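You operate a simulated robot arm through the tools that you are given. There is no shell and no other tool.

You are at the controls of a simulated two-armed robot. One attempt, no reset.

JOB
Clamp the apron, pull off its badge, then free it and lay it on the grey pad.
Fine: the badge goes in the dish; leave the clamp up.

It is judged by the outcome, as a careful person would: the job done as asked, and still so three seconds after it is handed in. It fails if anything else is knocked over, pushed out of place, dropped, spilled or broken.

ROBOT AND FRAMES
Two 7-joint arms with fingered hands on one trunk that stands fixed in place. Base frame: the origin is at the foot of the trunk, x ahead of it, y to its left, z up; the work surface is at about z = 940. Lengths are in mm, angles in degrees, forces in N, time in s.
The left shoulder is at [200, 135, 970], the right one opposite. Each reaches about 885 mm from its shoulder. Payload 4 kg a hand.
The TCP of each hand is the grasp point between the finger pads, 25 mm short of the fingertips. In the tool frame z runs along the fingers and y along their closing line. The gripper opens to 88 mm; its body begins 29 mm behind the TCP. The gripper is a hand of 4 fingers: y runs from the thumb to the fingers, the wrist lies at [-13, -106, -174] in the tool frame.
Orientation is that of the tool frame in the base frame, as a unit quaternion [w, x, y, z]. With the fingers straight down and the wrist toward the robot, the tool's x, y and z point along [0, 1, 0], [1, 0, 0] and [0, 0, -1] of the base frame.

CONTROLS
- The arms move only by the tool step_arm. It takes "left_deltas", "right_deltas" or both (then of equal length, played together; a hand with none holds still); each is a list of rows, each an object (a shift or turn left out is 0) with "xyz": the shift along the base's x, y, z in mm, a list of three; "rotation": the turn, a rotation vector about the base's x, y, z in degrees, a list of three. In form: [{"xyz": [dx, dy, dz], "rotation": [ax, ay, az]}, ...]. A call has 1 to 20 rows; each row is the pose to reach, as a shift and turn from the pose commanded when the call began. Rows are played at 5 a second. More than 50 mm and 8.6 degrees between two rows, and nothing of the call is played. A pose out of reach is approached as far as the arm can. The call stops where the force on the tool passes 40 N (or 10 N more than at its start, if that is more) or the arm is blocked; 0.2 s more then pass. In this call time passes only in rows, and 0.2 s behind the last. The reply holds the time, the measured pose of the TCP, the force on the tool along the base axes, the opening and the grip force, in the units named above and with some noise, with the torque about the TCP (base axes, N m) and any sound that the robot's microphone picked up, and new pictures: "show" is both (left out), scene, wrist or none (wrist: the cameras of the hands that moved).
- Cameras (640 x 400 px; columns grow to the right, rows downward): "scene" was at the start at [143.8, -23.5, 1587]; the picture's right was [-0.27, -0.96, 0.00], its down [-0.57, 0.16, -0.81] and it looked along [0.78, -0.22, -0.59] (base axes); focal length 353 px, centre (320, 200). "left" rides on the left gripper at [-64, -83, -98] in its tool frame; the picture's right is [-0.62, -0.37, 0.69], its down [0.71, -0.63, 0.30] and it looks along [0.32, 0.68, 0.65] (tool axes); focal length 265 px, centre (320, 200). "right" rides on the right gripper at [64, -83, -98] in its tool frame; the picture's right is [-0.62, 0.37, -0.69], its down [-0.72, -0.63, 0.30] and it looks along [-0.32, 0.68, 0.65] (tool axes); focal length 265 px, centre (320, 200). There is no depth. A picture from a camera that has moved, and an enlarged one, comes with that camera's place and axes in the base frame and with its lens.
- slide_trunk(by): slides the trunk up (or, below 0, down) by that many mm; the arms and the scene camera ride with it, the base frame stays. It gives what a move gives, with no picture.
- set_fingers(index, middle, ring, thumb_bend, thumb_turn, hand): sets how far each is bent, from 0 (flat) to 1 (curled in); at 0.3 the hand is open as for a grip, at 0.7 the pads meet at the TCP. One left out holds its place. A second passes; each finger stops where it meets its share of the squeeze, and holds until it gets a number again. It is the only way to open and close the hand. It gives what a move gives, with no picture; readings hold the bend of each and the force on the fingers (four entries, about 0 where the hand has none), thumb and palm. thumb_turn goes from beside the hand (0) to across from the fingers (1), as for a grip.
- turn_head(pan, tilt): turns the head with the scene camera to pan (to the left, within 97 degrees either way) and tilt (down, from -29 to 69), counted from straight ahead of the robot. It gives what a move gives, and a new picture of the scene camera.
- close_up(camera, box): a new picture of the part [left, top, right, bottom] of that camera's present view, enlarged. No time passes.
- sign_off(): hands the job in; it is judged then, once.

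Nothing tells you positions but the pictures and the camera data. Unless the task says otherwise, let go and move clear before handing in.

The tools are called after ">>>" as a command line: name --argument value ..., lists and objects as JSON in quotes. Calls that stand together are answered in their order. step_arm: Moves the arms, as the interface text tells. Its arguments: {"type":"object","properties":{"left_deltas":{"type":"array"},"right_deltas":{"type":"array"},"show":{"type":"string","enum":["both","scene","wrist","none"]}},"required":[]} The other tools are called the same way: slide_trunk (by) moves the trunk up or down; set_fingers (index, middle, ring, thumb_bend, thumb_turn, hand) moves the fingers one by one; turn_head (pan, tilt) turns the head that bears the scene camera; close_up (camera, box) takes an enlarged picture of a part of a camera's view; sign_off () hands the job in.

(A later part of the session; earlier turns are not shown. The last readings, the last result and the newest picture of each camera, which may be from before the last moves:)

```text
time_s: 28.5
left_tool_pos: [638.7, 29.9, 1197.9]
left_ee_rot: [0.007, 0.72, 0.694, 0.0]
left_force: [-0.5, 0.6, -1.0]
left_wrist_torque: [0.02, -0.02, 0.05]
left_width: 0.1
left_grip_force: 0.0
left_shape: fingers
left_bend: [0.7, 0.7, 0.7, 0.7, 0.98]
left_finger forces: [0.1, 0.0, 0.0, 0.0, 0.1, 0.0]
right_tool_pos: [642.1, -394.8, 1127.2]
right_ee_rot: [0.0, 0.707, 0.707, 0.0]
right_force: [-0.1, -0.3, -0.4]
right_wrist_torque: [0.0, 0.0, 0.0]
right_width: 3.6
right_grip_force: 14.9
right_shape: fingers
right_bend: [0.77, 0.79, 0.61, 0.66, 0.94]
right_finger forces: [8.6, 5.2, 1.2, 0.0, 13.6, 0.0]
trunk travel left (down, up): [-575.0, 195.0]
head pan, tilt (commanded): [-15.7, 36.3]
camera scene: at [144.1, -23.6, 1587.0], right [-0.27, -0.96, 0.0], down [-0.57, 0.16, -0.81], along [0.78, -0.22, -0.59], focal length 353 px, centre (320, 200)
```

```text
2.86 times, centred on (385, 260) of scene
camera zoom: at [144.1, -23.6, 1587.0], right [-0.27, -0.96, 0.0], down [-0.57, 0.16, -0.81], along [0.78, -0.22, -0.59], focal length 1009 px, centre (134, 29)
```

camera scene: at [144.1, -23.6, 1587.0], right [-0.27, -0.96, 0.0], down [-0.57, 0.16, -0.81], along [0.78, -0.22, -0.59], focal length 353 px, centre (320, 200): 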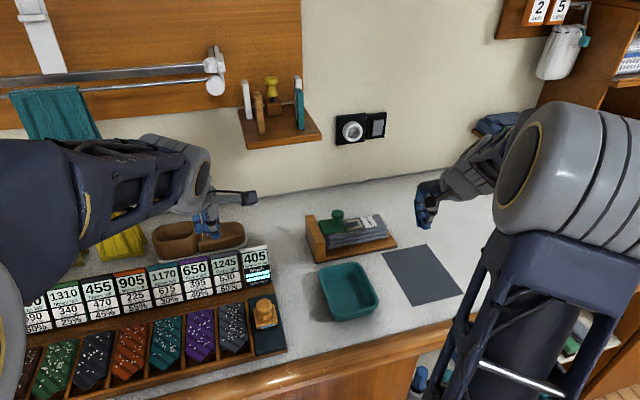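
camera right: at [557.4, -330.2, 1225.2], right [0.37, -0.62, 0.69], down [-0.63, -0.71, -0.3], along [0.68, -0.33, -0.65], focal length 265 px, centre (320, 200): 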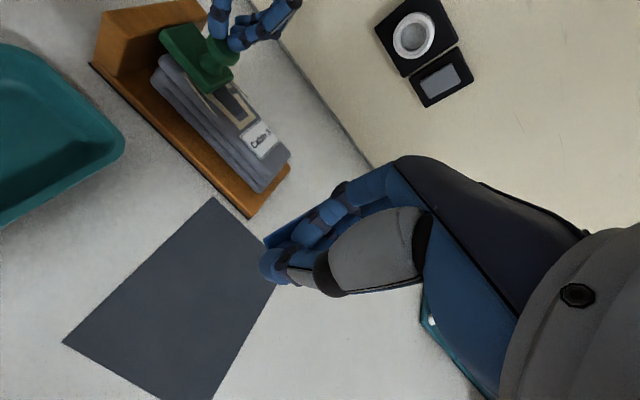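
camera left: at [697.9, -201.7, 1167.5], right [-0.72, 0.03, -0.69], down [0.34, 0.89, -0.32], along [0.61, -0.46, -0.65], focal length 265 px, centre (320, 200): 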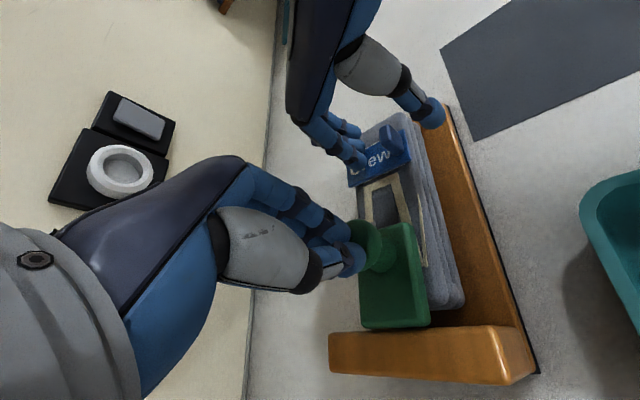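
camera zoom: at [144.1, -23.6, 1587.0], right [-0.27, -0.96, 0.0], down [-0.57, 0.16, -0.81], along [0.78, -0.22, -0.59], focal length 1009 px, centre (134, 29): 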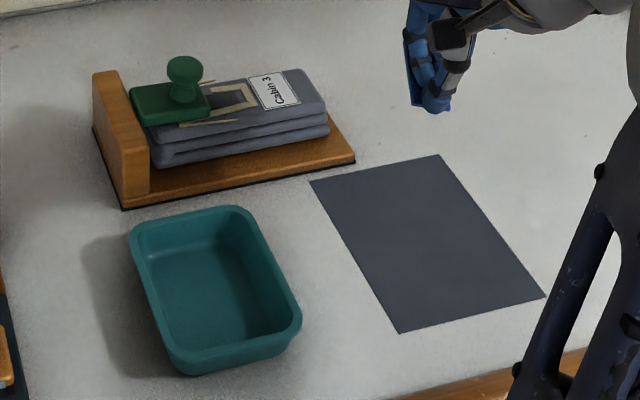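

The clamp stays down by itself and the left hand is clear. The dish spans about x 555–685, y −262 to −175 with its rim at z≈978, so I'll take the badge above its middle.

>>> step_arm --right_deltas '[{"xyz": [-8, 42, 0]}, {"xyz": [-16, 84, 0]}, {"xyz": [-25, 126, 0]}, {"xyz": [-33, 160, -10]}, {"xyz": [-36, 181, -30]}, {"xyz": [-36, 181, -60]}, {"xyz": [-36, 181, -85]}]' --show "both"

>>> close_up --camera "right" --box '[140, 120, 420, 360]'

>>> close_up --camera "scene" --box '[300, 220, 420, 330]'

```text
time_s: 30.1
left_tool_pos: [637.8, 29.4, 1198.2]
left_ee_rot: [0.007, 0.721, 0.693, 0.0]
left_force: [-0.7, -0.5, 0.2]
left_wrist_torque: [0.0, 0.02, 0.03]
left_width: 0.0
left_grip_force: 0.1
left_shape: fingers
left_bend: [0.7, 0.7, 0.7, 0.7, 0.98]
left_finger forces: [0.0, 0.1, 0.0, 0.0, 0.0, 0.0]
right_tool_pos: [607.3, -214.9, 1041.0]
right_ee_rot: [0.0, 0.707, 0.707, 0.0]
right_force: [0.2, 0.6, 0.5]
right_wrist_torque: [-0.03, 0.01, -0.05]
right_width: 3.6
right_grip_force: 14.7
right_shape: fingers
right_bend: [0.78, 0.79, 0.61, 0.66, 0.94]
right_finger forces: [9.1, 4.9, 0.9, 0.0, 14.0, 0.0]
trunk travel left (down, up): [-575.0, 195.0]
head pan, tilt (commanded): [-15.7, 36.3]
camera scene: at [143.7, -23.1, 1587.1], right [-0.27, -0.96, 0.0], down [-0.57, 0.16, -0.81], along [0.78, -0.22, -0.59], focal length 353 px, centre (320, 200)
camera right: at [523.4, -151.0, 1139.7], right [0.37, -0.62, 0.69], down [-0.63, -0.71, -0.3], along [0.68, -0.33, -0.65], focal length 265 px, centre (320, 200)
```

scene: 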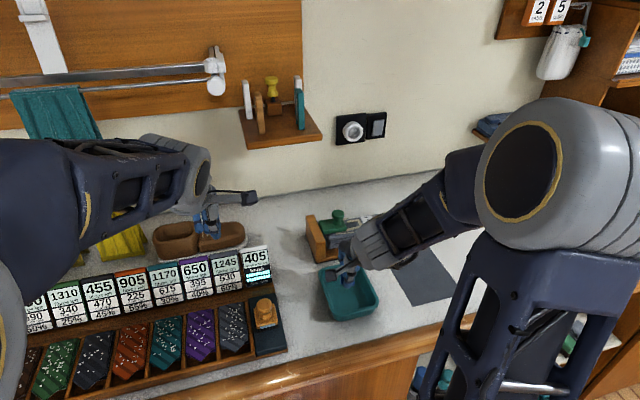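
right: 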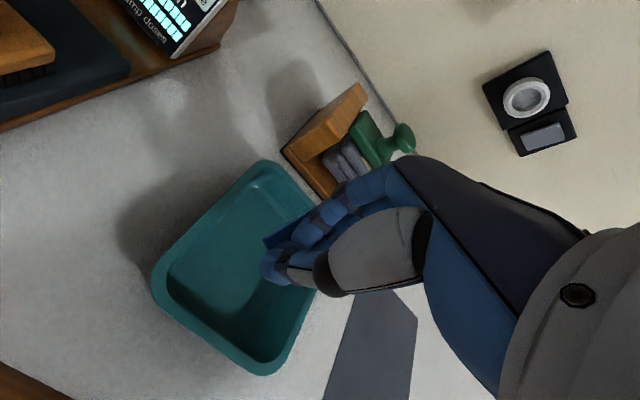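

```text
1.67 times, centred on (280, 240) of right
camera zoom: at [523.4, -151.0, 1139.7], right [0.37, -0.62, 0.69], down [-0.63, -0.71, -0.3], along [0.68, -0.33, -0.65], focal length 442 px, centre (387, 133)
```

zoom: 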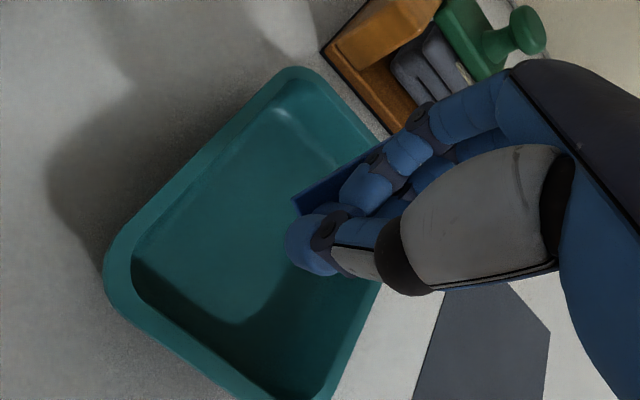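

```text
3.64 times, centred on (360, 275) of scene
camera zoom: at [143.7, -23.1, 1587.1], right [-0.27, -0.96, 0.0], down [-0.57, 0.16, -0.81], along [0.78, -0.22, -0.59], focal length 1284 px, centre (174, -73)
```

zoom: 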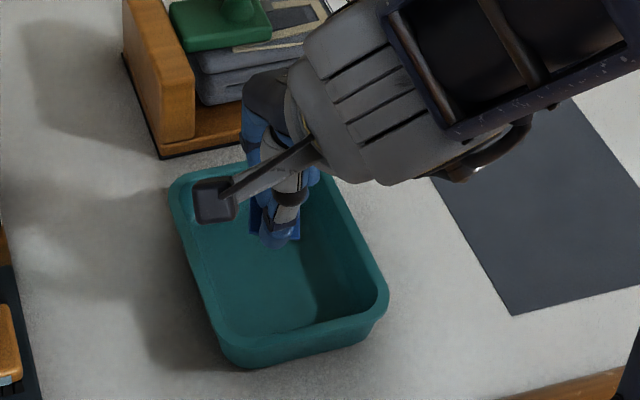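

The hand is centred over the dish. I'll lower the badge to just above the dish floor.

>>> step_arm --right_deltas '[{"xyz": [0, -2, -18]}, {"xyz": [0, -3, -34]}, {"xyz": [0, -3, -44]}, {"xyz": [0, -3, -52]}]' --show "wrist"

>>> close_up --camera "right" --box '[140, 120, 420, 360]'

>>> close_up --camera "scene" --box '[310, 240, 400, 330]'

```text
time_s: 31.1
left_tool_pos: [638.4, 30.0, 1198.5]
left_ee_rot: [0.007, 0.721, 0.693, 0.0]
left_force: [0.3, 0.4, 0.5]
left_wrist_torque: [0.01, 0.01, 0.01]
left_width: 0.0
left_grip_force: 0.1
left_shape: fingers
left_bend: [0.7, 0.7, 0.7, 0.7, 0.98]
left_finger forces: [0.0, 0.0, 0.0, 0.0, 0.0, 0.0]
right_tool_pos: [606.6, -217.8, 989.7]
right_ee_rot: [-0.001, 0.707, 0.707, 0.0]
right_force: [-0.5, 0.3, -0.3]
right_wrist_torque: [0.03, 0.02, 0.03]
right_width: 3.8
right_grip_force: 14.8
right_shape: fingers
right_bend: [0.78, 0.79, 0.61, 0.66, 0.94]
right_finger forces: [9.3, 4.9, 0.8, 0.0, 14.0, 0.0]
trunk travel left (down, up): [-575.0, 195.0]
head pan, tilt (commanded): [-15.7, 36.3]
camera right: at [522.9, -153.8, 1086.8], right [0.37, -0.62, 0.69], down [-0.63, -0.71, -0.3], along [0.68, -0.33, -0.65], focal length 265 px, centre (320, 200)
```

right: 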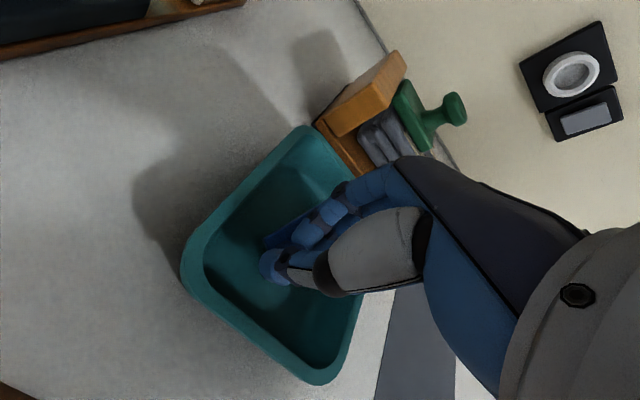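

```text
1.67 times, centred on (280, 240) of right
camera zoom: at [522.9, -153.8, 1086.8], right [0.37, -0.62, 0.69], down [-0.63, -0.71, -0.3], along [0.68, -0.33, -0.65], focal length 442 px, centre (387, 133)
```

zoom: 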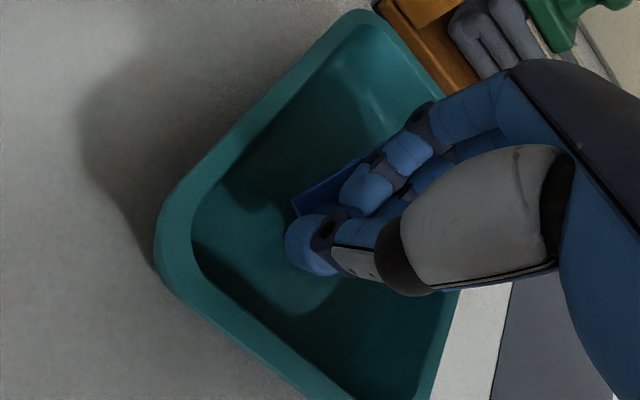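

```text
4.44 times, centred on (355, 285) of scene
camera zoom: at [143.8, -23.4, 1587.1], right [-0.27, -0.96, 0.0], down [-0.57, 0.16, -0.81], along [0.78, -0.22, -0.59], focal length 1570 px, centre (164, -178)
```

zoom: 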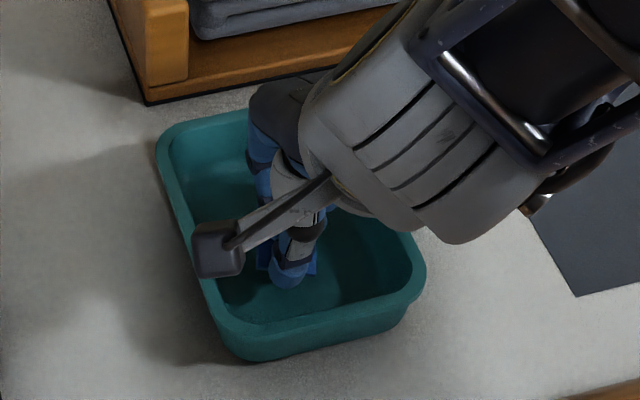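

>>> step_arm --right_deltas '[{"xyz": [0, 0, -4]}, {"xyz": [0, 0, -8]}, {"xyz": [0, 0, -11]}]' --show "none"

```text
time_s: 31.9
left_tool_pos: [638.8, 29.5, 1198.0]
left_ee_rot: [0.007, 0.721, 0.693, 0.0]
left_force: [0.2, 0.3, -0.6]
left_wrist_torque: [-0.02, 0.0, 0.0]
left_width: 0.0
left_grip_force: 0.1
left_shape: fingers
left_bend: [0.7, 0.7, 0.7, 0.7, 0.98]
left_finger forces: [0.1, 0.0, 0.1, 0.0, 0.0, 0.0]
right_tool_pos: [606.0, -218.3, 980.0]
right_ee_rot: [0.002, 0.707, 0.707, 0.0]
right_force: [0.9, 1.1, 5.4]
right_wrist_torque: [-0.04, 0.09, -0.02]
right_width: 4.1
right_grip_force: 15.8
right_shape: fingers
right_bend: [0.78, 0.79, 0.61, 0.66, 0.94]
right_finger forces: [8.6, 7.2, 2.0, 0.0, 13.6, 0.0]
trunk travel left (down, up): [-575.0, 195.0]
head pan, tilt (commanded): [-15.7, 36.3]
```

The badge now touches the dish floor (about 5 N). I'll raise it 1 mm and open the fingers a little to release it.

>>> step_arm --right_deltas '[{"xyz": [0, 0, 1.5]}]' --show "none"

>>> set_fingers --hand "right" --index 0.55 --middle 0.55 --ring 0.55 --thumb_bend 0.48

>>> close_up --camera "right" --box '[140, 120, 420, 360]'

>>> close_up --camera "scene" --box '[310, 240, 400, 330]'

```text
time_s: 32.3
left_tool_pos: [638.5, 29.2, 1198.0]
left_ee_rot: [0.007, 0.72, 0.693, 0.0]
left_force: [-0.3, -0.3, 0.0]
left_wrist_torque: [-0.03, 0.01, -0.02]
left_width: 0.2
left_grip_force: 0.1
left_shape: fingers
left_bend: [0.7, 0.7, 0.7, 0.7, 0.98]
left_finger forces: [0.0, 0.1, 0.0, 0.0, 0.1, 0.0]
right_tool_pos: [605.3, -218.7, 979.5]
right_ee_rot: [-0.001, 0.708, 0.706, 0.0]
right_force: [0.6, 1.2, 2.2]
right_wrist_torque: [0.03, -0.01, -0.02]
right_width: 4.1
right_grip_force: 14.7
right_shape: fingers
right_bend: [0.78, 0.79, 0.61, 0.66, 0.94]
right_finger forces: [9.4, 5.1, 1.2, 0.0, 13.4, 0.0]
trunk travel left (down, up): [-575.0, 195.0]
head pan, tilt (commanded): [-15.7, 36.3]
```

```text
time_s: 33.3
left_tool_pos: [638.0, 29.1, 1199.1]
left_ee_rot: [0.006, 0.721, 0.693, 0.001]
left_force: [-0.3, -0.2, -0.3]
left_wrist_torque: [0.01, 0.01, -0.02]
left_width: 0.0
left_grip_force: 0.0
left_shape: fingers
left_bend: [0.7, 0.7, 0.7, 0.7, 0.98]
left_finger forces: [0.1, 0.1, 0.0, 0.0, 0.0, 0.0]
right_tool_pos: [606.7, -219.4, 980.1]
right_ee_rot: [0.0, 0.708, 0.706, 0.0]
right_force: [0.3, -1.5, -1.2]
right_wrist_torque: [0.01, 0.0, 0.01]
right_width: 37.7
right_grip_force: 0.0
right_shape: fingers
right_bend: [0.55, 0.55, 0.55, 0.48, 0.97]
right_finger forces: [0.0, 0.1, 0.0, 0.0, 0.1, 0.1]
trunk travel left (down, up): [-575.0, 195.0]
head pan, tilt (commanded): [-15.7, 36.3]
```

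```text
1.67 times, centred on (280, 240) of right
camera zoom: at [522.9, -153.8, 1077.7], right [0.37, -0.62, 0.69], down [-0.63, -0.71, -0.3], along [0.68, -0.33, -0.65], focal length 442 px, centre (387, 133)
```

zoom: 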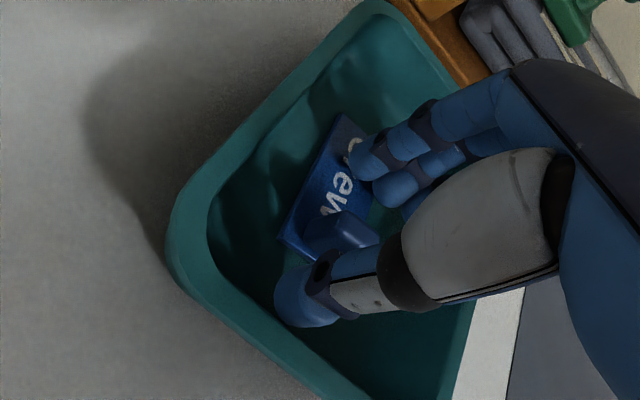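

```text
4.44 times, centred on (355, 285) of scene
camera zoom: at [143.9, -23.5, 1587.0], right [-0.27, -0.96, 0.0], down [-0.57, 0.16, -0.81], along [0.78, -0.22, -0.59], focal length 1570 px, centre (164, -178)
```

zoom: 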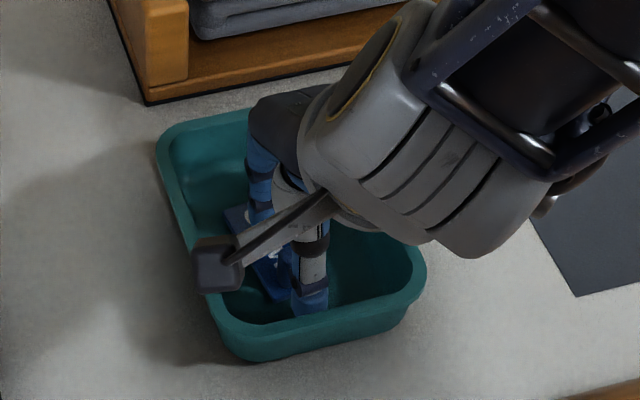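

The badge lies flat in the dish and the hand has let go. I'll lift straight out and check.

>>> step_arm --right_deltas '[{"xyz": [0, 0, 10]}, {"xyz": [0, 0, 35]}, {"xyz": [0, 0, 75]}, {"xyz": [0, 0, 115]}, {"xyz": [0, -30, 140]}, {"xyz": [0, -70, 150]}, {"xyz": [0, -115, 150]}, {"xyz": [0, -160, 150]}]' --show "both"

>>> close_up --camera "scene" --box '[290, 190, 480, 330]'

```text
time_s: 35.1
left_tool_pos: [638.3, 29.7, 1198.1]
left_ee_rot: [0.006, 0.721, 0.693, 0.0]
left_force: [0.1, -0.6, 0.0]
left_wrist_torque: [-0.03, 0.01, -0.02]
left_width: 0.0
left_grip_force: 0.2
left_shape: fingers
left_bend: [0.7, 0.7, 0.7, 0.7, 0.98]
left_finger forces: [0.0, 0.0, 0.0, 0.0, 0.1, 0.1]
right_tool_pos: [606.8, -378.2, 1133.5]
right_ee_rot: [0.001, 0.706, 0.708, -0.001]
right_force: [0.2, 0.8, -0.1]
right_wrist_torque: [-0.03, 0.01, -0.05]
right_width: 37.5
right_grip_force: 0.1
right_shape: fingers
right_bend: [0.55, 0.55, 0.55, 0.48, 0.97]
right_finger forces: [0.0, 0.0, 0.0, 0.1, 0.1, 0.0]
trunk travel left (down, up): [-575.0, 195.0]
head pan, tilt (commanded): [-15.7, 36.3]
camera scene: at [143.8, -23.0, 1587.1], right [-0.27, -0.96, 0.0], down [-0.57, 0.16, -0.81], along [0.78, -0.22, -0.59], focal length 353 px, centre (320, 200)
camera right: at [523.1, -313.5, 1230.1], right [0.37, -0.62, 0.69], down [-0.63, -0.72, -0.3], along [0.68, -0.32, -0.65], focal length 265 px, centre (320, 200)
```

scene: 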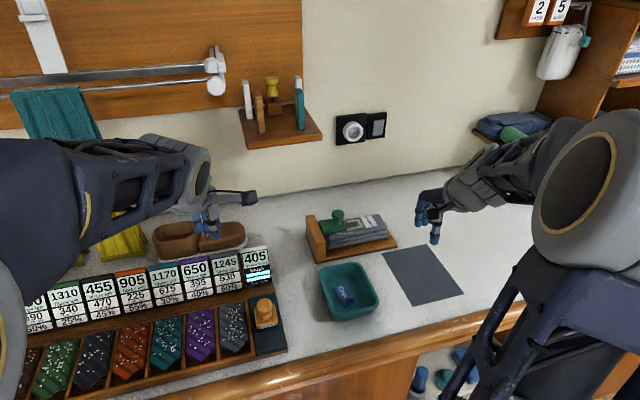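
right: 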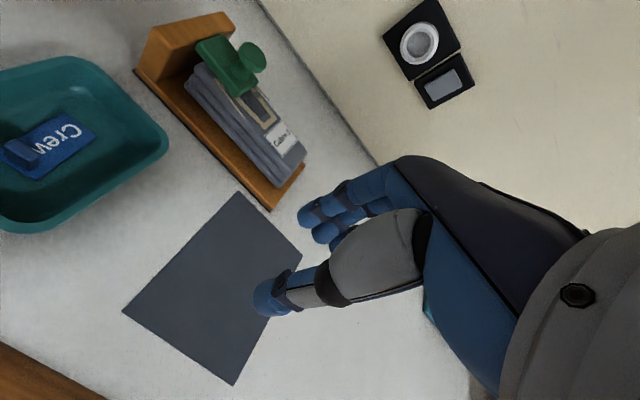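

```text
2.86 times, centred on (385, 260) of scene
camera zoom: at [143.8, -23.0, 1587.1], right [-0.27, -0.96, 0.0], down [-0.57, 0.16, -0.81], along [0.78, -0.22, -0.59], focal length 1009 px, centre (134, 29)
```

zoom: 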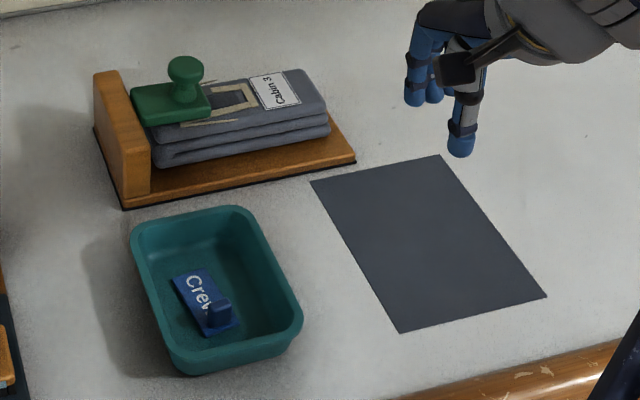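

The badge is in the dish and nothing else has moved. Next I'll free the apron: I'll pinch the knob between thumb and fingers along x and walk it back over the hinge, which I place near y −203, z 1002.

>>> set_fingers --hand "right" --index 0.42 --middle 0.42 --ring 0.3 --thumb_bend 0.42

>>> step_arm --right_deltas '[{"xyz": [38, 20, 0]}, {"xyz": [76, 42, 0]}, {"xyz": [114, 66, 0]}, {"xyz": [152, 95, 0]}, {"xyz": [185, 120, -5]}, {"xyz": [185, 129, -25]}, {"xyz": [185, 129, -45]}]' --show "both"

>>> close_up --camera "scene" --box '[290, 160, 410, 250]'

>>> close_up --camera "right" --box '[160, 100, 400, 340]'

```text
time_s: 36.1
left_tool_pos: [638.0, 29.6, 1198.5]
left_ee_rot: [0.007, 0.72, 0.694, 0.0]
left_force: [0.0, -0.9, 0.3]
left_wrist_torque: [-0.02, 0.02, -0.02]
left_width: 0.0
left_grip_force: 0.1
left_shape: fingers
left_bend: [0.7, 0.7, 0.7, 0.7, 0.98]
left_finger forces: [0.1, 0.0, 0.1, 0.1, 0.0, 0.1]
right_tool_pos: [606.4, -378.7, 1131.5]
right_ee_rot: [-0.001, 0.708, 0.706, 0.001]
right_force: [-0.1, -0.7, 1.0]
right_wrist_torque: [0.02, 0.03, 0.0]
right_width: 58.8
right_grip_force: 0.1
right_shape: fingers
right_bend: [0.42, 0.42, 0.3, 0.42, 0.97]
right_finger forces: [0.0, 0.1, 0.0, 0.1, 0.0, 0.0]
trunk travel left (down, up): [-575.0, 195.0]
head pan, tilt (commanded): [-15.7, 36.3]
```

```text
time_s: 37.7
left_tool_pos: [638.6, 30.4, 1197.3]
left_ee_rot: [0.007, 0.721, 0.693, 0.001]
left_force: [-0.5, 0.1, -0.8]
left_wrist_torque: [0.01, 0.0, 0.0]
left_width: 0.0
left_grip_force: 0.0
left_shape: fingers
left_bend: [0.7, 0.7, 0.7, 0.7, 0.98]
left_finger forces: [0.1, 0.0, 0.0, 0.1, 0.0, 0.1]
right_tool_pos: [791.6, -250.1, 1086.0]
right_ee_rot: [-0.001, 0.708, 0.706, 0.0]
right_force: [0.0, -0.3, -0.7]
right_wrist_torque: [0.03, 0.04, 0.01]
right_width: 58.7
right_grip_force: 0.1
right_shape: fingers
right_bend: [0.42, 0.42, 0.3, 0.42, 0.97]
right_finger forces: [0.1, 0.1, 0.0, 0.1, 0.0, 0.0]
trunk travel left (down, up): [-575.0, 195.0]
head pan, tilt (commanded): [-15.7, 36.3]
camera scene: at [143.8, -23.4, 1587.1], right [-0.27, -0.96, 0.0], down [-0.57, 0.16, -0.81], along [0.78, -0.22, -0.59], focal length 353 px, centre (320, 200)
camera right: at [708.2, -185.0, 1183.7], right [0.37, -0.62, 0.69], down [-0.63, -0.71, -0.3], along [0.68, -0.33, -0.65], focal length 265 px, centre (320, 200)
```

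scene: 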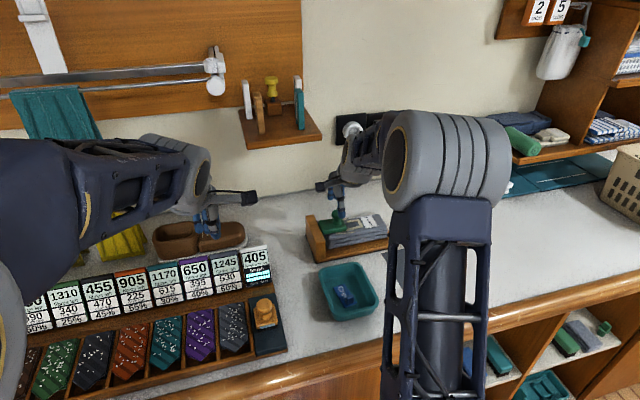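
right: 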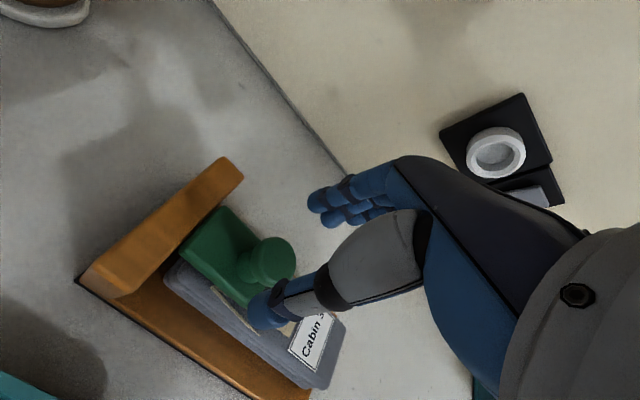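

```text
4.44 times, centred on (350, 205) of scene
camera zoom: at [143.8, -23.4, 1587.1], right [-0.27, -0.96, 0.0], down [-0.57, 0.16, -0.81], along [0.78, -0.22, -0.59], focal length 1570 px, centre (187, 178)
```

zoom: 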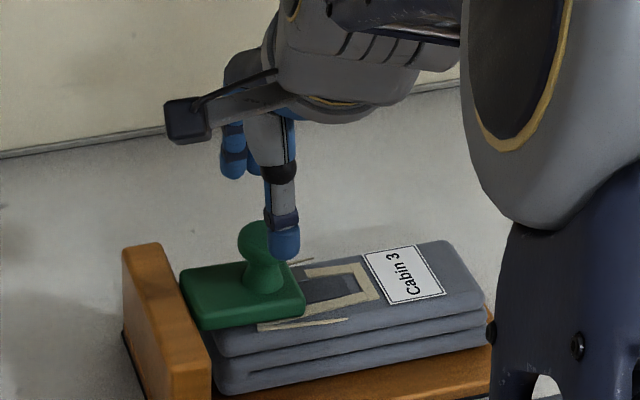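

```text
1.67 times, centred on (280, 220) of right
camera zoom: at [708.2, -185.0, 1183.7], right [0.37, -0.62, 0.69], down [-0.63, -0.71, -0.3], along [0.68, -0.33, -0.65], focal length 442 px, centre (387, 167)
```

zoom: 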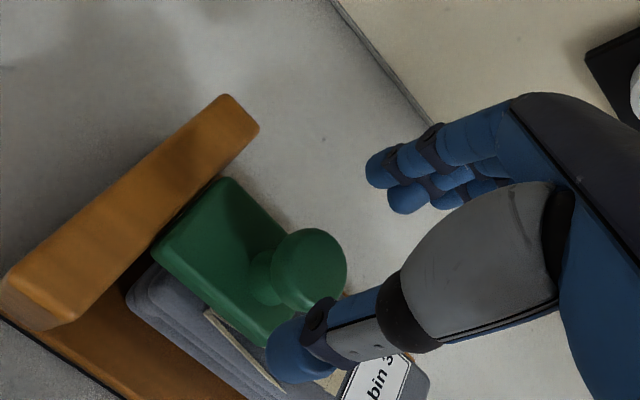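

The knob head is at about (789, −250, 1040), right below the hand. I'll come down around it and close.

>>> step_arm --right_deltas '[{"xyz": [-2, 1, -14]}, {"xyz": [-2.5, 1, -26]}, {"xyz": [-2.5, 1, -36]}]' --show "none"

>>> set_fingers --hand "right" --index 0.72 --middle 0.72 --thumb_bend 0.7

>>> close_up --camera "scene" --box '[290, 160, 410, 250]'

>>> close_up --camera "right" --box '[160, 100, 400, 340]'

```text
time_s: 38.5
left_tool_pos: [638.4, 28.3, 1198.8]
left_ee_rot: [0.007, 0.72, 0.694, 0.0]
left_force: [0.7, -1.1, 0.5]
left_wrist_torque: [-0.07, -0.03, 0.0]
left_width: 0.0
left_grip_force: 0.1
left_shape: fingers
left_bend: [0.7, 0.7, 0.7, 0.7, 0.98]
left_finger forces: [0.0, 0.1, 0.0, 0.0, 0.0, 0.0]
right_tool_pos: [789.5, -247.9, 1048.2]
right_ee_rot: [0.0, 0.707, 0.707, -0.001]
right_force: [0.5, -0.1, -0.1]
right_wrist_torque: [0.01, 0.01, 0.0]
right_width: 58.7
right_grip_force: 0.1
right_shape: fingers
right_bend: [0.42, 0.42, 0.3, 0.42, 0.97]
right_finger forces: [0.1, 0.1, 0.0, 0.0, 0.0, 0.0]
trunk travel left (down, up): [-575.0, 195.0]
head pan, tilt (commanded): [-15.7, 36.3]
```

```text
time_s: 39.5
left_tool_pos: [639.3, 28.8, 1198.3]
left_ee_rot: [0.006, 0.721, 0.693, 0.0]
left_force: [0.1, 0.4, -0.3]
left_wrist_torque: [-0.02, 0.02, 0.02]
left_width: 0.4
left_grip_force: 0.1
left_shape: fingers
left_bend: [0.7, 0.7, 0.7, 0.7, 0.98]
left_finger forces: [0.0, 0.0, 0.0, 0.0, 0.0, 0.0]
right_tool_pos: [790.4, -246.4, 1049.1]
right_ee_rot: [0.0, 0.707, 0.707, 0.0]
right_force: [5.6, 2.5, 0.1]
right_wrist_torque: [0.03, -0.06, 0.07]
right_width: 13.5
right_grip_force: 9.7
right_shape: fingers
right_bend: [0.71, 0.65, 0.3, 0.63, 0.97]
right_finger forces: [8.4, 5.4, 0.0, 0.1, 6.3, 0.0]
trunk travel left (down, up): [-575.0, 195.0]
head pan, tilt (commanded): [-15.7, 36.3]
```

```text
4.44 times, centred on (350, 205) of scene
camera zoom: at [144.2, -23.4, 1587.0], right [-0.27, -0.96, 0.0], down [-0.57, 0.16, -0.81], along [0.78, -0.22, -0.59], focal length 1570 px, centre (187, 178)
```

zoom: 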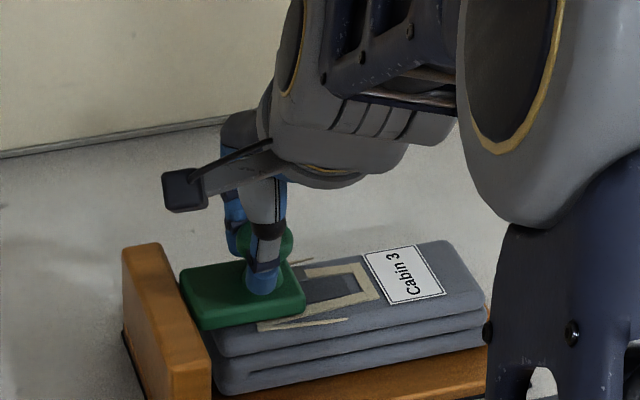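

```text
1.67 times, centred on (280, 220) of right
camera zoom: at [706.9, -183.2, 1146.5], right [0.37, -0.62, 0.69], down [-0.63, -0.71, -0.3], along [0.68, -0.32, -0.65], focal length 442 px, centre (387, 167)
```

zoom: 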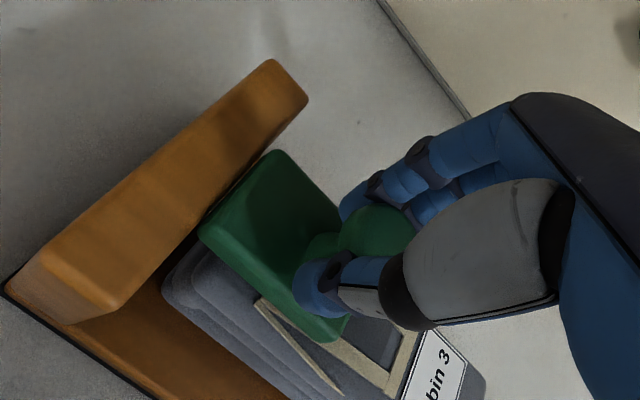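

The knob is pinched (index 8 N, middle 5 N, thumb 6 N). I'll start walking it up along its arc, about 20° to begin with.

>>> step_arm --right_deltas '[{"xyz": [1.5, 3.3, 4.0]}, {"xyz": [1.5, 6.9, 7.7]}, {"xyz": [1.5, 10.9, 11.1]}, {"xyz": [1.5, 15.1, 14.1]}]' --show "wrist"

>>> close_up --camera "scene" --box '[290, 160, 410, 250]'

```text
time_s: 40.5
left_tool_pos: [638.9, 28.8, 1196.9]
left_ee_rot: [0.006, 0.72, 0.694, 0.001]
left_force: [0.2, 0.0, 0.3]
left_wrist_torque: [-0.03, -0.02, 0.01]
left_width: 0.0
left_grip_force: 0.1
left_shape: fingers
left_bend: [0.7, 0.7, 0.7, 0.7, 0.98]
left_finger forces: [0.0, 0.0, 0.1, 0.0, 0.0, 0.0]
right_tool_pos: [792.5, -233.2, 1062.2]
right_ee_rot: [0.0, 0.708, 0.706, -0.001]
right_force: [5.0, -3.6, 0.0]
right_wrist_torque: [-0.19, -0.13, 0.02]
right_width: 14.8
right_grip_force: 12.5
right_shape: fingers
right_bend: [0.71, 0.65, 0.3, 0.62, 0.97]
right_finger forces: [8.4, 9.1, 0.0, 0.1, 7.7, 0.0]
trunk travel left (down, up): [-575.0, 195.0]
head pan, tilt (commanded): [-15.7, 36.3]
camera right: at [707.7, -169.2, 1160.6], right [0.37, -0.62, 0.69], down [-0.63, -0.71, -0.3], along [0.68, -0.33, -0.65], focal length 265 px, centre (320, 200)
```

right: 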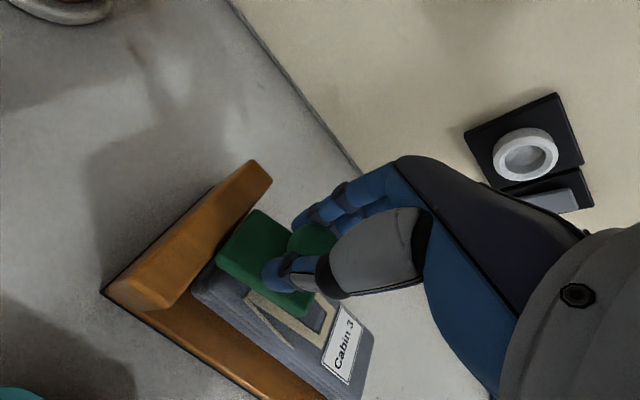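

```text
4.44 times, centred on (350, 205) of scene
camera zoom: at [144.3, -23.7, 1587.0], right [-0.27, -0.96, 0.0], down [-0.57, 0.16, -0.81], along [0.78, -0.22, -0.59], focal length 1570 px, centre (187, 178)
```

zoom: 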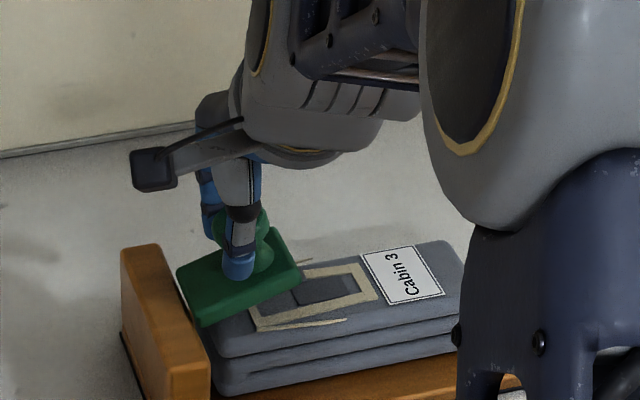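

The plate is lifting off the apron at low force. I'll continue the arc up to vertical.

>>> step_arm --right_deltas '[{"xyz": [0, 4.5, 2.7]}, {"xyz": [0, 9.2, 4.9]}, {"xyz": [0, 14.1, 6.8]}, {"xyz": [0, 19.1, 8.2]}, {"xyz": [0, 24.3, 9.1]}, {"xyz": [0, 29.5, 9.6]}]' --show "wrist"

>>> close_up --camera "scene" --box '[290, 160, 410, 250]'

>>> close_up --camera "right" --box '[160, 100, 400, 340]'

```text
time_s: 41.9
left_tool_pos: [639.1, 28.6, 1197.4]
left_ee_rot: [0.007, 0.72, 0.693, 0.001]
left_force: [-0.2, 0.4, -0.2]
left_wrist_torque: [0.02, -0.01, 0.01]
left_width: 0.0
left_grip_force: 0.0
left_shape: fingers
left_bend: [0.7, 0.7, 0.7, 0.7, 0.98]
left_finger forces: [0.1, 0.1, 0.1, 0.1, 0.0, 0.0]
right_tool_pos: [790.3, -203.6, 1073.4]
right_ee_rot: [0.0, 0.707, 0.707, 0.0]
right_force: [5.2, -3.9, -2.5]
right_wrist_torque: [-0.01, -0.06, 0.02]
right_width: 0.2
right_grip_force: 3.2
right_shape: fingers
right_bend: [0.72, 0.65, 0.3, 0.69, 0.97]
right_finger forces: [0.1, 6.0, 0.0, 0.0, 0.0, 0.0]
trunk travel left (down, up): [-575.0, 195.0]
head pan, tilt (commanded): [-15.7, 36.3]
camera right: at [706.7, -139.6, 1170.4], right [0.37, -0.62, 0.69], down [-0.63, -0.71, -0.3], along [0.68, -0.33, -0.65], focal length 265 px, centre (320, 200)
```

right: 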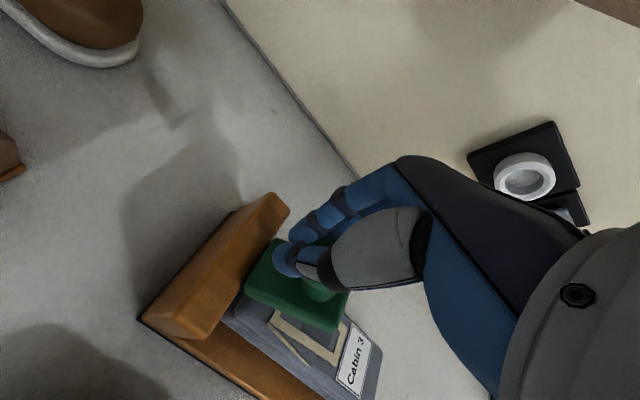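

```text
4.44 times, centred on (350, 205) of scene
camera zoom: at [144.2, -23.7, 1587.0], right [-0.27, -0.96, 0.0], down [-0.57, 0.16, -0.81], along [0.78, -0.22, -0.59], focal length 1570 px, centre (187, 178)
```

zoom: 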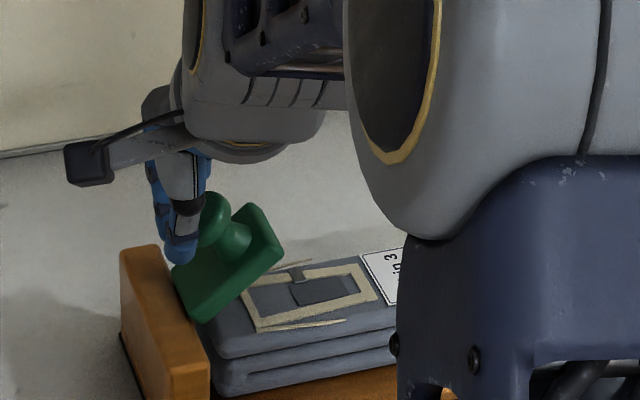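

```text
1.67 times, centred on (280, 220) of right
camera zoom: at [706.7, -139.6, 1170.4], right [0.37, -0.62, 0.69], down [-0.63, -0.71, -0.3], along [0.68, -0.33, -0.65], focal length 442 px, centre (387, 167)
```

zoom: 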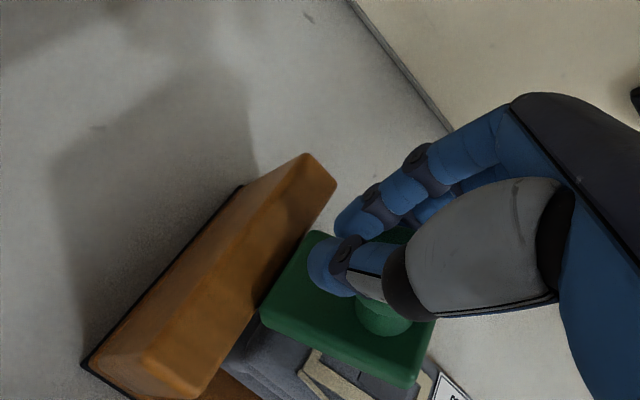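

The pinch slipped off once the plate was about 40° up, but the clamp holds there. I'll open, lift clear, make a fist and come round to push the plate's underside the rest of the way from the right.

>>> set_fingers --hand "right" --index 0.42 --middle 0.42 --thumb_bend 0.42

>>> step_arm --right_deltas '[{"xyz": [0, 0, 25]}, {"xyz": [0, 0, 60]}, {"xyz": [0, -45, 65]}, {"xyz": [0, -90, 65]}, {"xyz": [0, -104, 65]}]' --show "both"

>>> set_fingers --hand "right" --index 0.7 --middle 0.7 --ring 0.7 --thumb_bend 0.7

>>> close_up --camera "scene" --box '[290, 160, 410, 250]'

>>> close_up --camera "right" --box '[140, 60, 400, 300]'

```text
time_s: 42.9
left_tool_pos: [639.4, 28.8, 1198.3]
left_ee_rot: [0.006, 0.721, 0.693, 0.0]
left_force: [-0.8, -0.3, -0.1]
left_wrist_torque: [0.0, 0.01, 0.01]
left_width: 0.1
left_grip_force: 0.0
left_shape: fingers
left_bend: [0.7, 0.7, 0.7, 0.7, 0.98]
left_finger forces: [0.0, 0.0, 0.0, 0.1, 0.0, 0.1]
right_tool_pos: [789.2, -204.3, 1071.6]
right_ee_rot: [0.0, 0.707, 0.707, 0.0]
right_force: [0.8, 0.5, 0.5]
right_wrist_torque: [-0.04, -0.03, 0.0]
right_width: 58.8
right_grip_force: 0.1
right_shape: fingers
right_bend: [0.42, 0.42, 0.3, 0.42, 0.97]
right_finger forces: [0.2, 0.0, 0.1, 0.1, 0.0, 0.0]
trunk travel left (down, up): [-575.0, 195.0]
head pan, tilt (commanded): [-15.7, 36.3]
```

```text
time_s: 44.1
left_tool_pos: [638.7, 29.4, 1198.4]
left_ee_rot: [0.007, 0.721, 0.693, 0.001]
left_force: [-0.3, 0.3, 0.2]
left_wrist_torque: [-0.03, 0.04, 0.02]
left_width: 0.0
left_grip_force: 0.1
left_shape: fingers
left_bend: [0.7, 0.7, 0.7, 0.7, 0.98]
left_finger forces: [0.0, 0.0, 0.1, 0.0, 0.0, 0.0]
right_tool_pos: [789.9, -309.7, 1139.7]
right_ee_rot: [-0.001, 0.707, 0.707, -0.001]
right_force: [0.9, 0.6, 0.8]
right_wrist_torque: [-0.04, 0.02, -0.02]
right_width: 58.9
right_grip_force: 0.2
right_shape: fingers
right_bend: [0.42, 0.42, 0.3, 0.42, 0.97]
right_finger forces: [0.0, 0.1, 0.1, 0.0, 0.1, 0.0]
trunk travel left (down, up): [-575.0, 195.0]
head pan, tilt (commanded): [-15.7, 36.3]
camera scene: at [143.9, -23.2, 1587.0], right [-0.27, -0.96, 0.0], down [-0.57, 0.16, -0.81], along [0.78, -0.22, -0.59], focal length 353 px, centre (320, 200)
camera right: at [707.0, -244.8, 1236.8], right [0.37, -0.62, 0.69], down [-0.63, -0.71, -0.3], along [0.68, -0.32, -0.65], focal length 265 px, centre (320, 200)
```

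scene: 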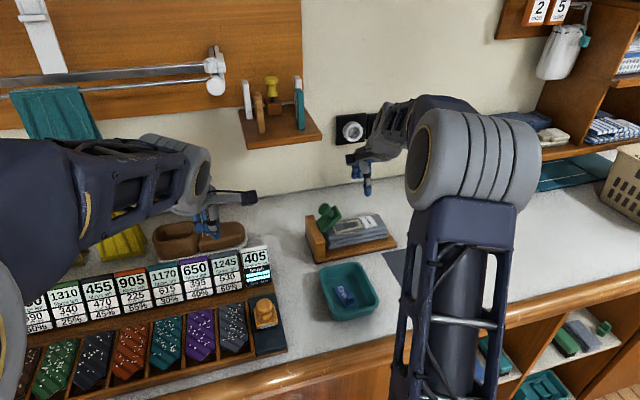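
right: 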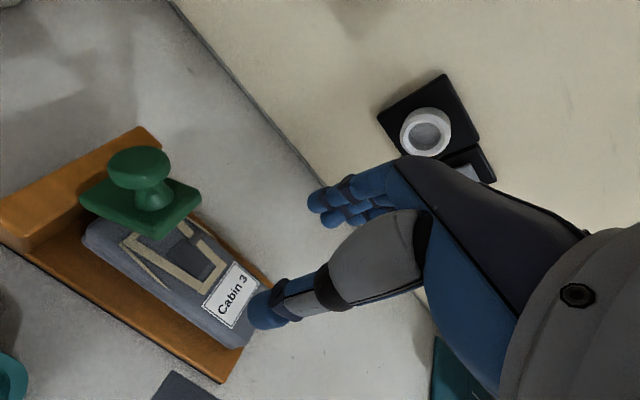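

```text
time_s: 45.1
left_tool_pos: [637.8, 30.2, 1197.9]
left_ee_rot: [0.007, 0.721, 0.693, 0.0]
left_force: [0.0, -0.7, -0.2]
left_wrist_torque: [0.01, 0.0, -0.02]
left_width: 0.0
left_grip_force: 0.0
left_shape: fingers
left_bend: [0.7, 0.7, 0.7, 0.7, 0.98]
left_finger forces: [0.0, 0.0, 0.1, 0.0, 0.1, 0.0]
right_tool_pos: [790.6, -310.3, 1138.9]
right_ee_rot: [0.001, 0.708, 0.706, 0.0]
right_force: [-0.4, 0.0, 0.8]
right_wrist_torque: [0.02, 0.03, 0.05]
right_width: 0.0
right_grip_force: 0.0
right_shape: fingers
right_bend: [0.7, 0.7, 0.7, 0.7, 0.97]
right_finger forces: [0.0, 0.1, 0.0, 0.1, 0.1, 0.0]
trunk travel left (down, up): [-575.0, 195.0]
head pan, tilt (commanded): [-15.7, 36.3]
```

```text
4.44 times, centred on (350, 205) of scene
camera zoom: at [143.9, -23.5, 1587.0], right [-0.27, -0.96, 0.0], down [-0.57, 0.16, -0.81], along [0.78, -0.22, -0.59], focal length 1570 px, centre (187, 178)
```

zoom: 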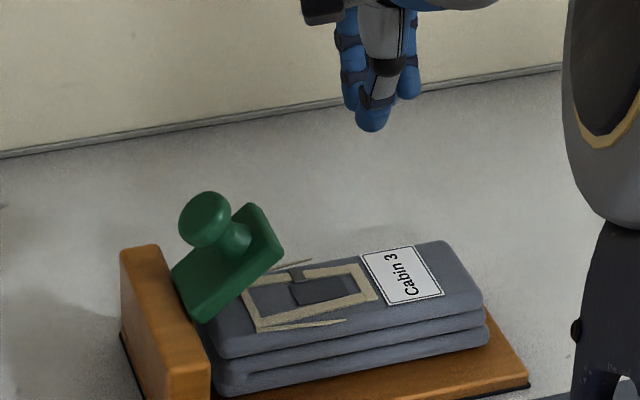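

```text
1.67 times, centred on (270, 180) of right
camera zoom: at [707.1, -244.7, 1236.8], right [0.37, -0.62, 0.69], down [-0.63, -0.71, -0.3], along [0.68, -0.33, -0.65], focal length 442 px, centre (403, 233)
```

zoom: 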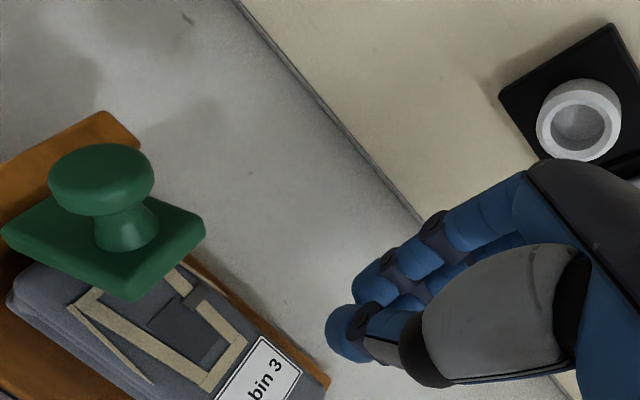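

The plate stays up at about 40°. I'll lower the fist to the right of its raised edge, keeping about 18 mm above the apron, then sweep left.

>>> step_arm --right_deltas '[{"xyz": [2, 0, -40]}, {"xyz": [2, 0, -75]}, {"xyz": [2, 4, -96]}, {"xyz": [2, 16, -97]}, {"xyz": [2, 28, -97]}, {"xyz": [2, 36, -97]}]' --show "both"

>>> close_up --camera "scene" --box '[290, 160, 410, 250]'

>>> close_up --camera "right" --box '[140, 60, 400, 300]'

```text
time_s: 46.5
left_tool_pos: [639.2, 29.6, 1197.9]
left_ee_rot: [0.007, 0.721, 0.693, 0.001]
left_force: [-0.6, 0.4, -0.9]
left_wrist_torque: [-0.05, 0.02, 0.02]
left_width: 0.0
left_grip_force: 0.1
left_shape: fingers
left_bend: [0.7, 0.7, 0.7, 0.7, 0.98]
left_finger forces: [0.1, 0.0, 0.0, 0.0, 0.0, 0.0]
right_tool_pos: [792.1, -274.6, 1041.4]
right_ee_rot: [0.0, 0.708, 0.707, -0.001]
right_force: [0.1, 0.4, -0.4]
right_wrist_torque: [0.0, 0.0, 0.0]
right_width: 0.0
right_grip_force: 0.1
right_shape: fingers
right_bend: [0.7, 0.7, 0.7, 0.7, 0.97]
right_finger forces: [0.0, 0.0, 0.0, 0.2, 0.1, 0.0]
trunk travel left (down, up): [-575.0, 195.0]
head pan, tilt (commanded): [-15.7, 36.3]
camera scene: at [143.9, -23.6, 1587.0], right [-0.27, -0.96, 0.0], down [-0.57, 0.16, -0.81], along [0.78, -0.22, -0.59], focal length 353 px, centre (320, 200)
camera right: at [709.0, -208.9, 1139.0], right [0.37, -0.62, 0.69], down [-0.63, -0.71, -0.3], along [0.68, -0.33, -0.65], focal length 265 px, centre (320, 200)
```

scene: 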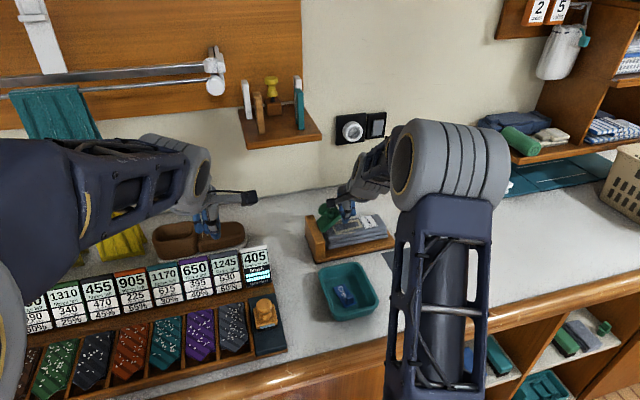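
right: 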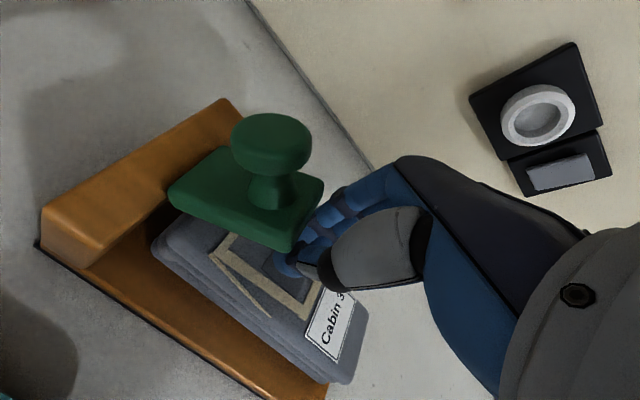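

```text
4.44 times, centred on (350, 205) of scene
camera zoom: at [143.9, -23.6, 1587.0], right [-0.27, -0.96, 0.0], down [-0.57, 0.16, -0.81], along [0.78, -0.22, -0.59], focal length 1570 px, centre (187, 178)
```

zoom: 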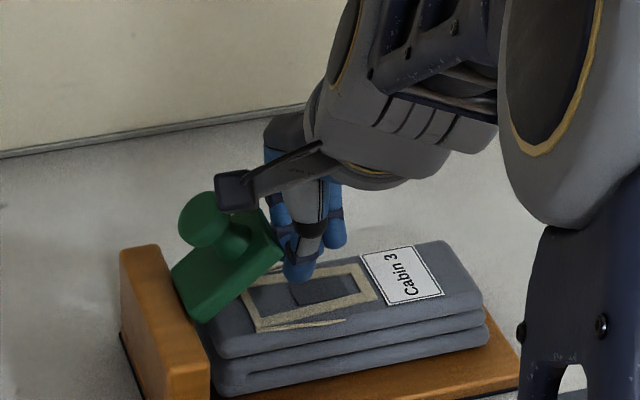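

```text
1.67 times, centred on (270, 180) of right
camera zoom: at [709.0, -208.9, 1139.0], right [0.37, -0.62, 0.69], down [-0.63, -0.71, -0.3], along [0.68, -0.33, -0.65], focal length 442 px, centre (403, 233)
```

zoom: 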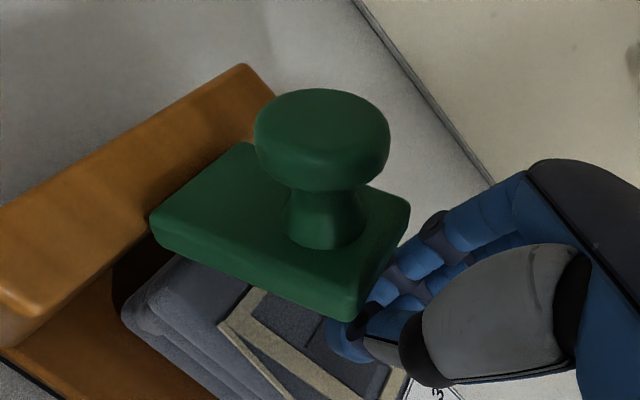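

The fist is right beside the plate's raised edge. I'll sweep left in small steps.

>>> step_arm --right_deltas '[{"xyz": [0, 5, 0]}, {"xyz": [0, 10, 0]}, {"xyz": [0, 15, 0]}, {"xyz": [0, 20, 0]}, {"xyz": [0, 25, 0]}, {"xyz": [0, 30, 0]}]' --show "wrist"

>>> close_up --camera "scene" --box '[290, 160, 410, 250]'

```text
time_s: 47.9
left_tool_pos: [638.3, 29.5, 1197.7]
left_ee_rot: [0.008, 0.72, 0.694, 0.0]
left_force: [0.0, 0.7, 0.1]
left_wrist_torque: [0.0, 0.0, -0.01]
left_width: 0.0
left_grip_force: 0.0
left_shape: fingers
left_bend: [0.7, 0.7, 0.7, 0.7, 0.98]
left_finger forces: [0.0, 0.1, 0.0, 0.0, 0.1, 0.1]
right_tool_pos: [792.9, -242.7, 1043.4]
right_ee_rot: [0.003, 0.708, 0.706, 0.001]
right_force: [9.2, -20.2, 20.3]
right_wrist_torque: [0.49, 0.39, 0.28]
right_width: 3.2
right_grip_force: 13.3
right_shape: fingers
right_bend: [0.65, 0.7, 0.7, 0.7, 1.0]
right_finger forces: [8.4, 0.0, 0.1, 0.0, 18.7, 0.1]
trunk travel left (down, up): [-575.0, 195.0]
head pan, tilt (commanded): [-15.7, 36.3]
camera right: at [709.4, -178.1, 1140.0], right [0.36, -0.62, 0.7], down [-0.63, -0.71, -0.31], along [0.69, -0.33, -0.65], focal length 265 px, centre (320, 200)
```

right: 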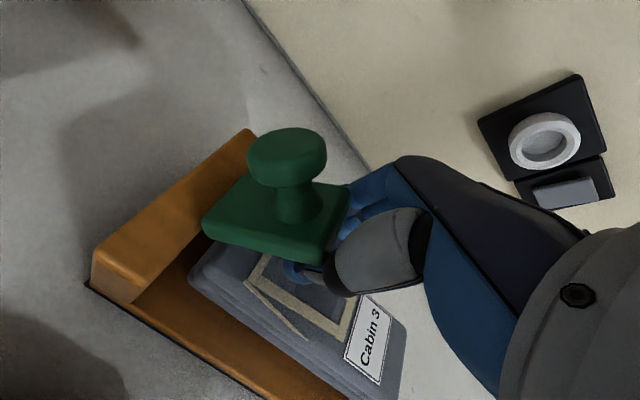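

```text
4.44 times, centred on (350, 205) of scene
camera zoom: at [143.7, -24.1, 1587.2], right [-0.27, -0.96, 0.0], down [-0.57, 0.16, -0.81], along [0.78, -0.22, -0.59], focal length 1570 px, centre (187, 178)
```

zoom: 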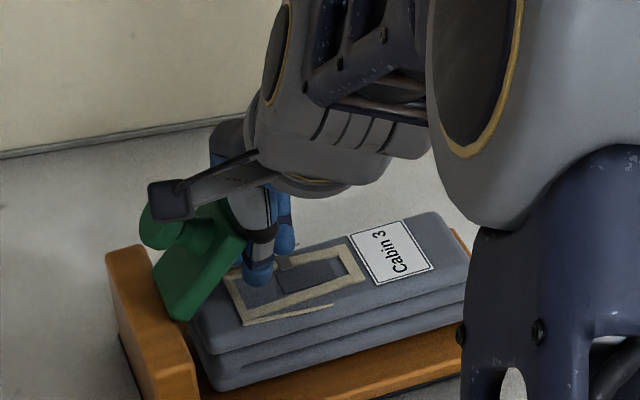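

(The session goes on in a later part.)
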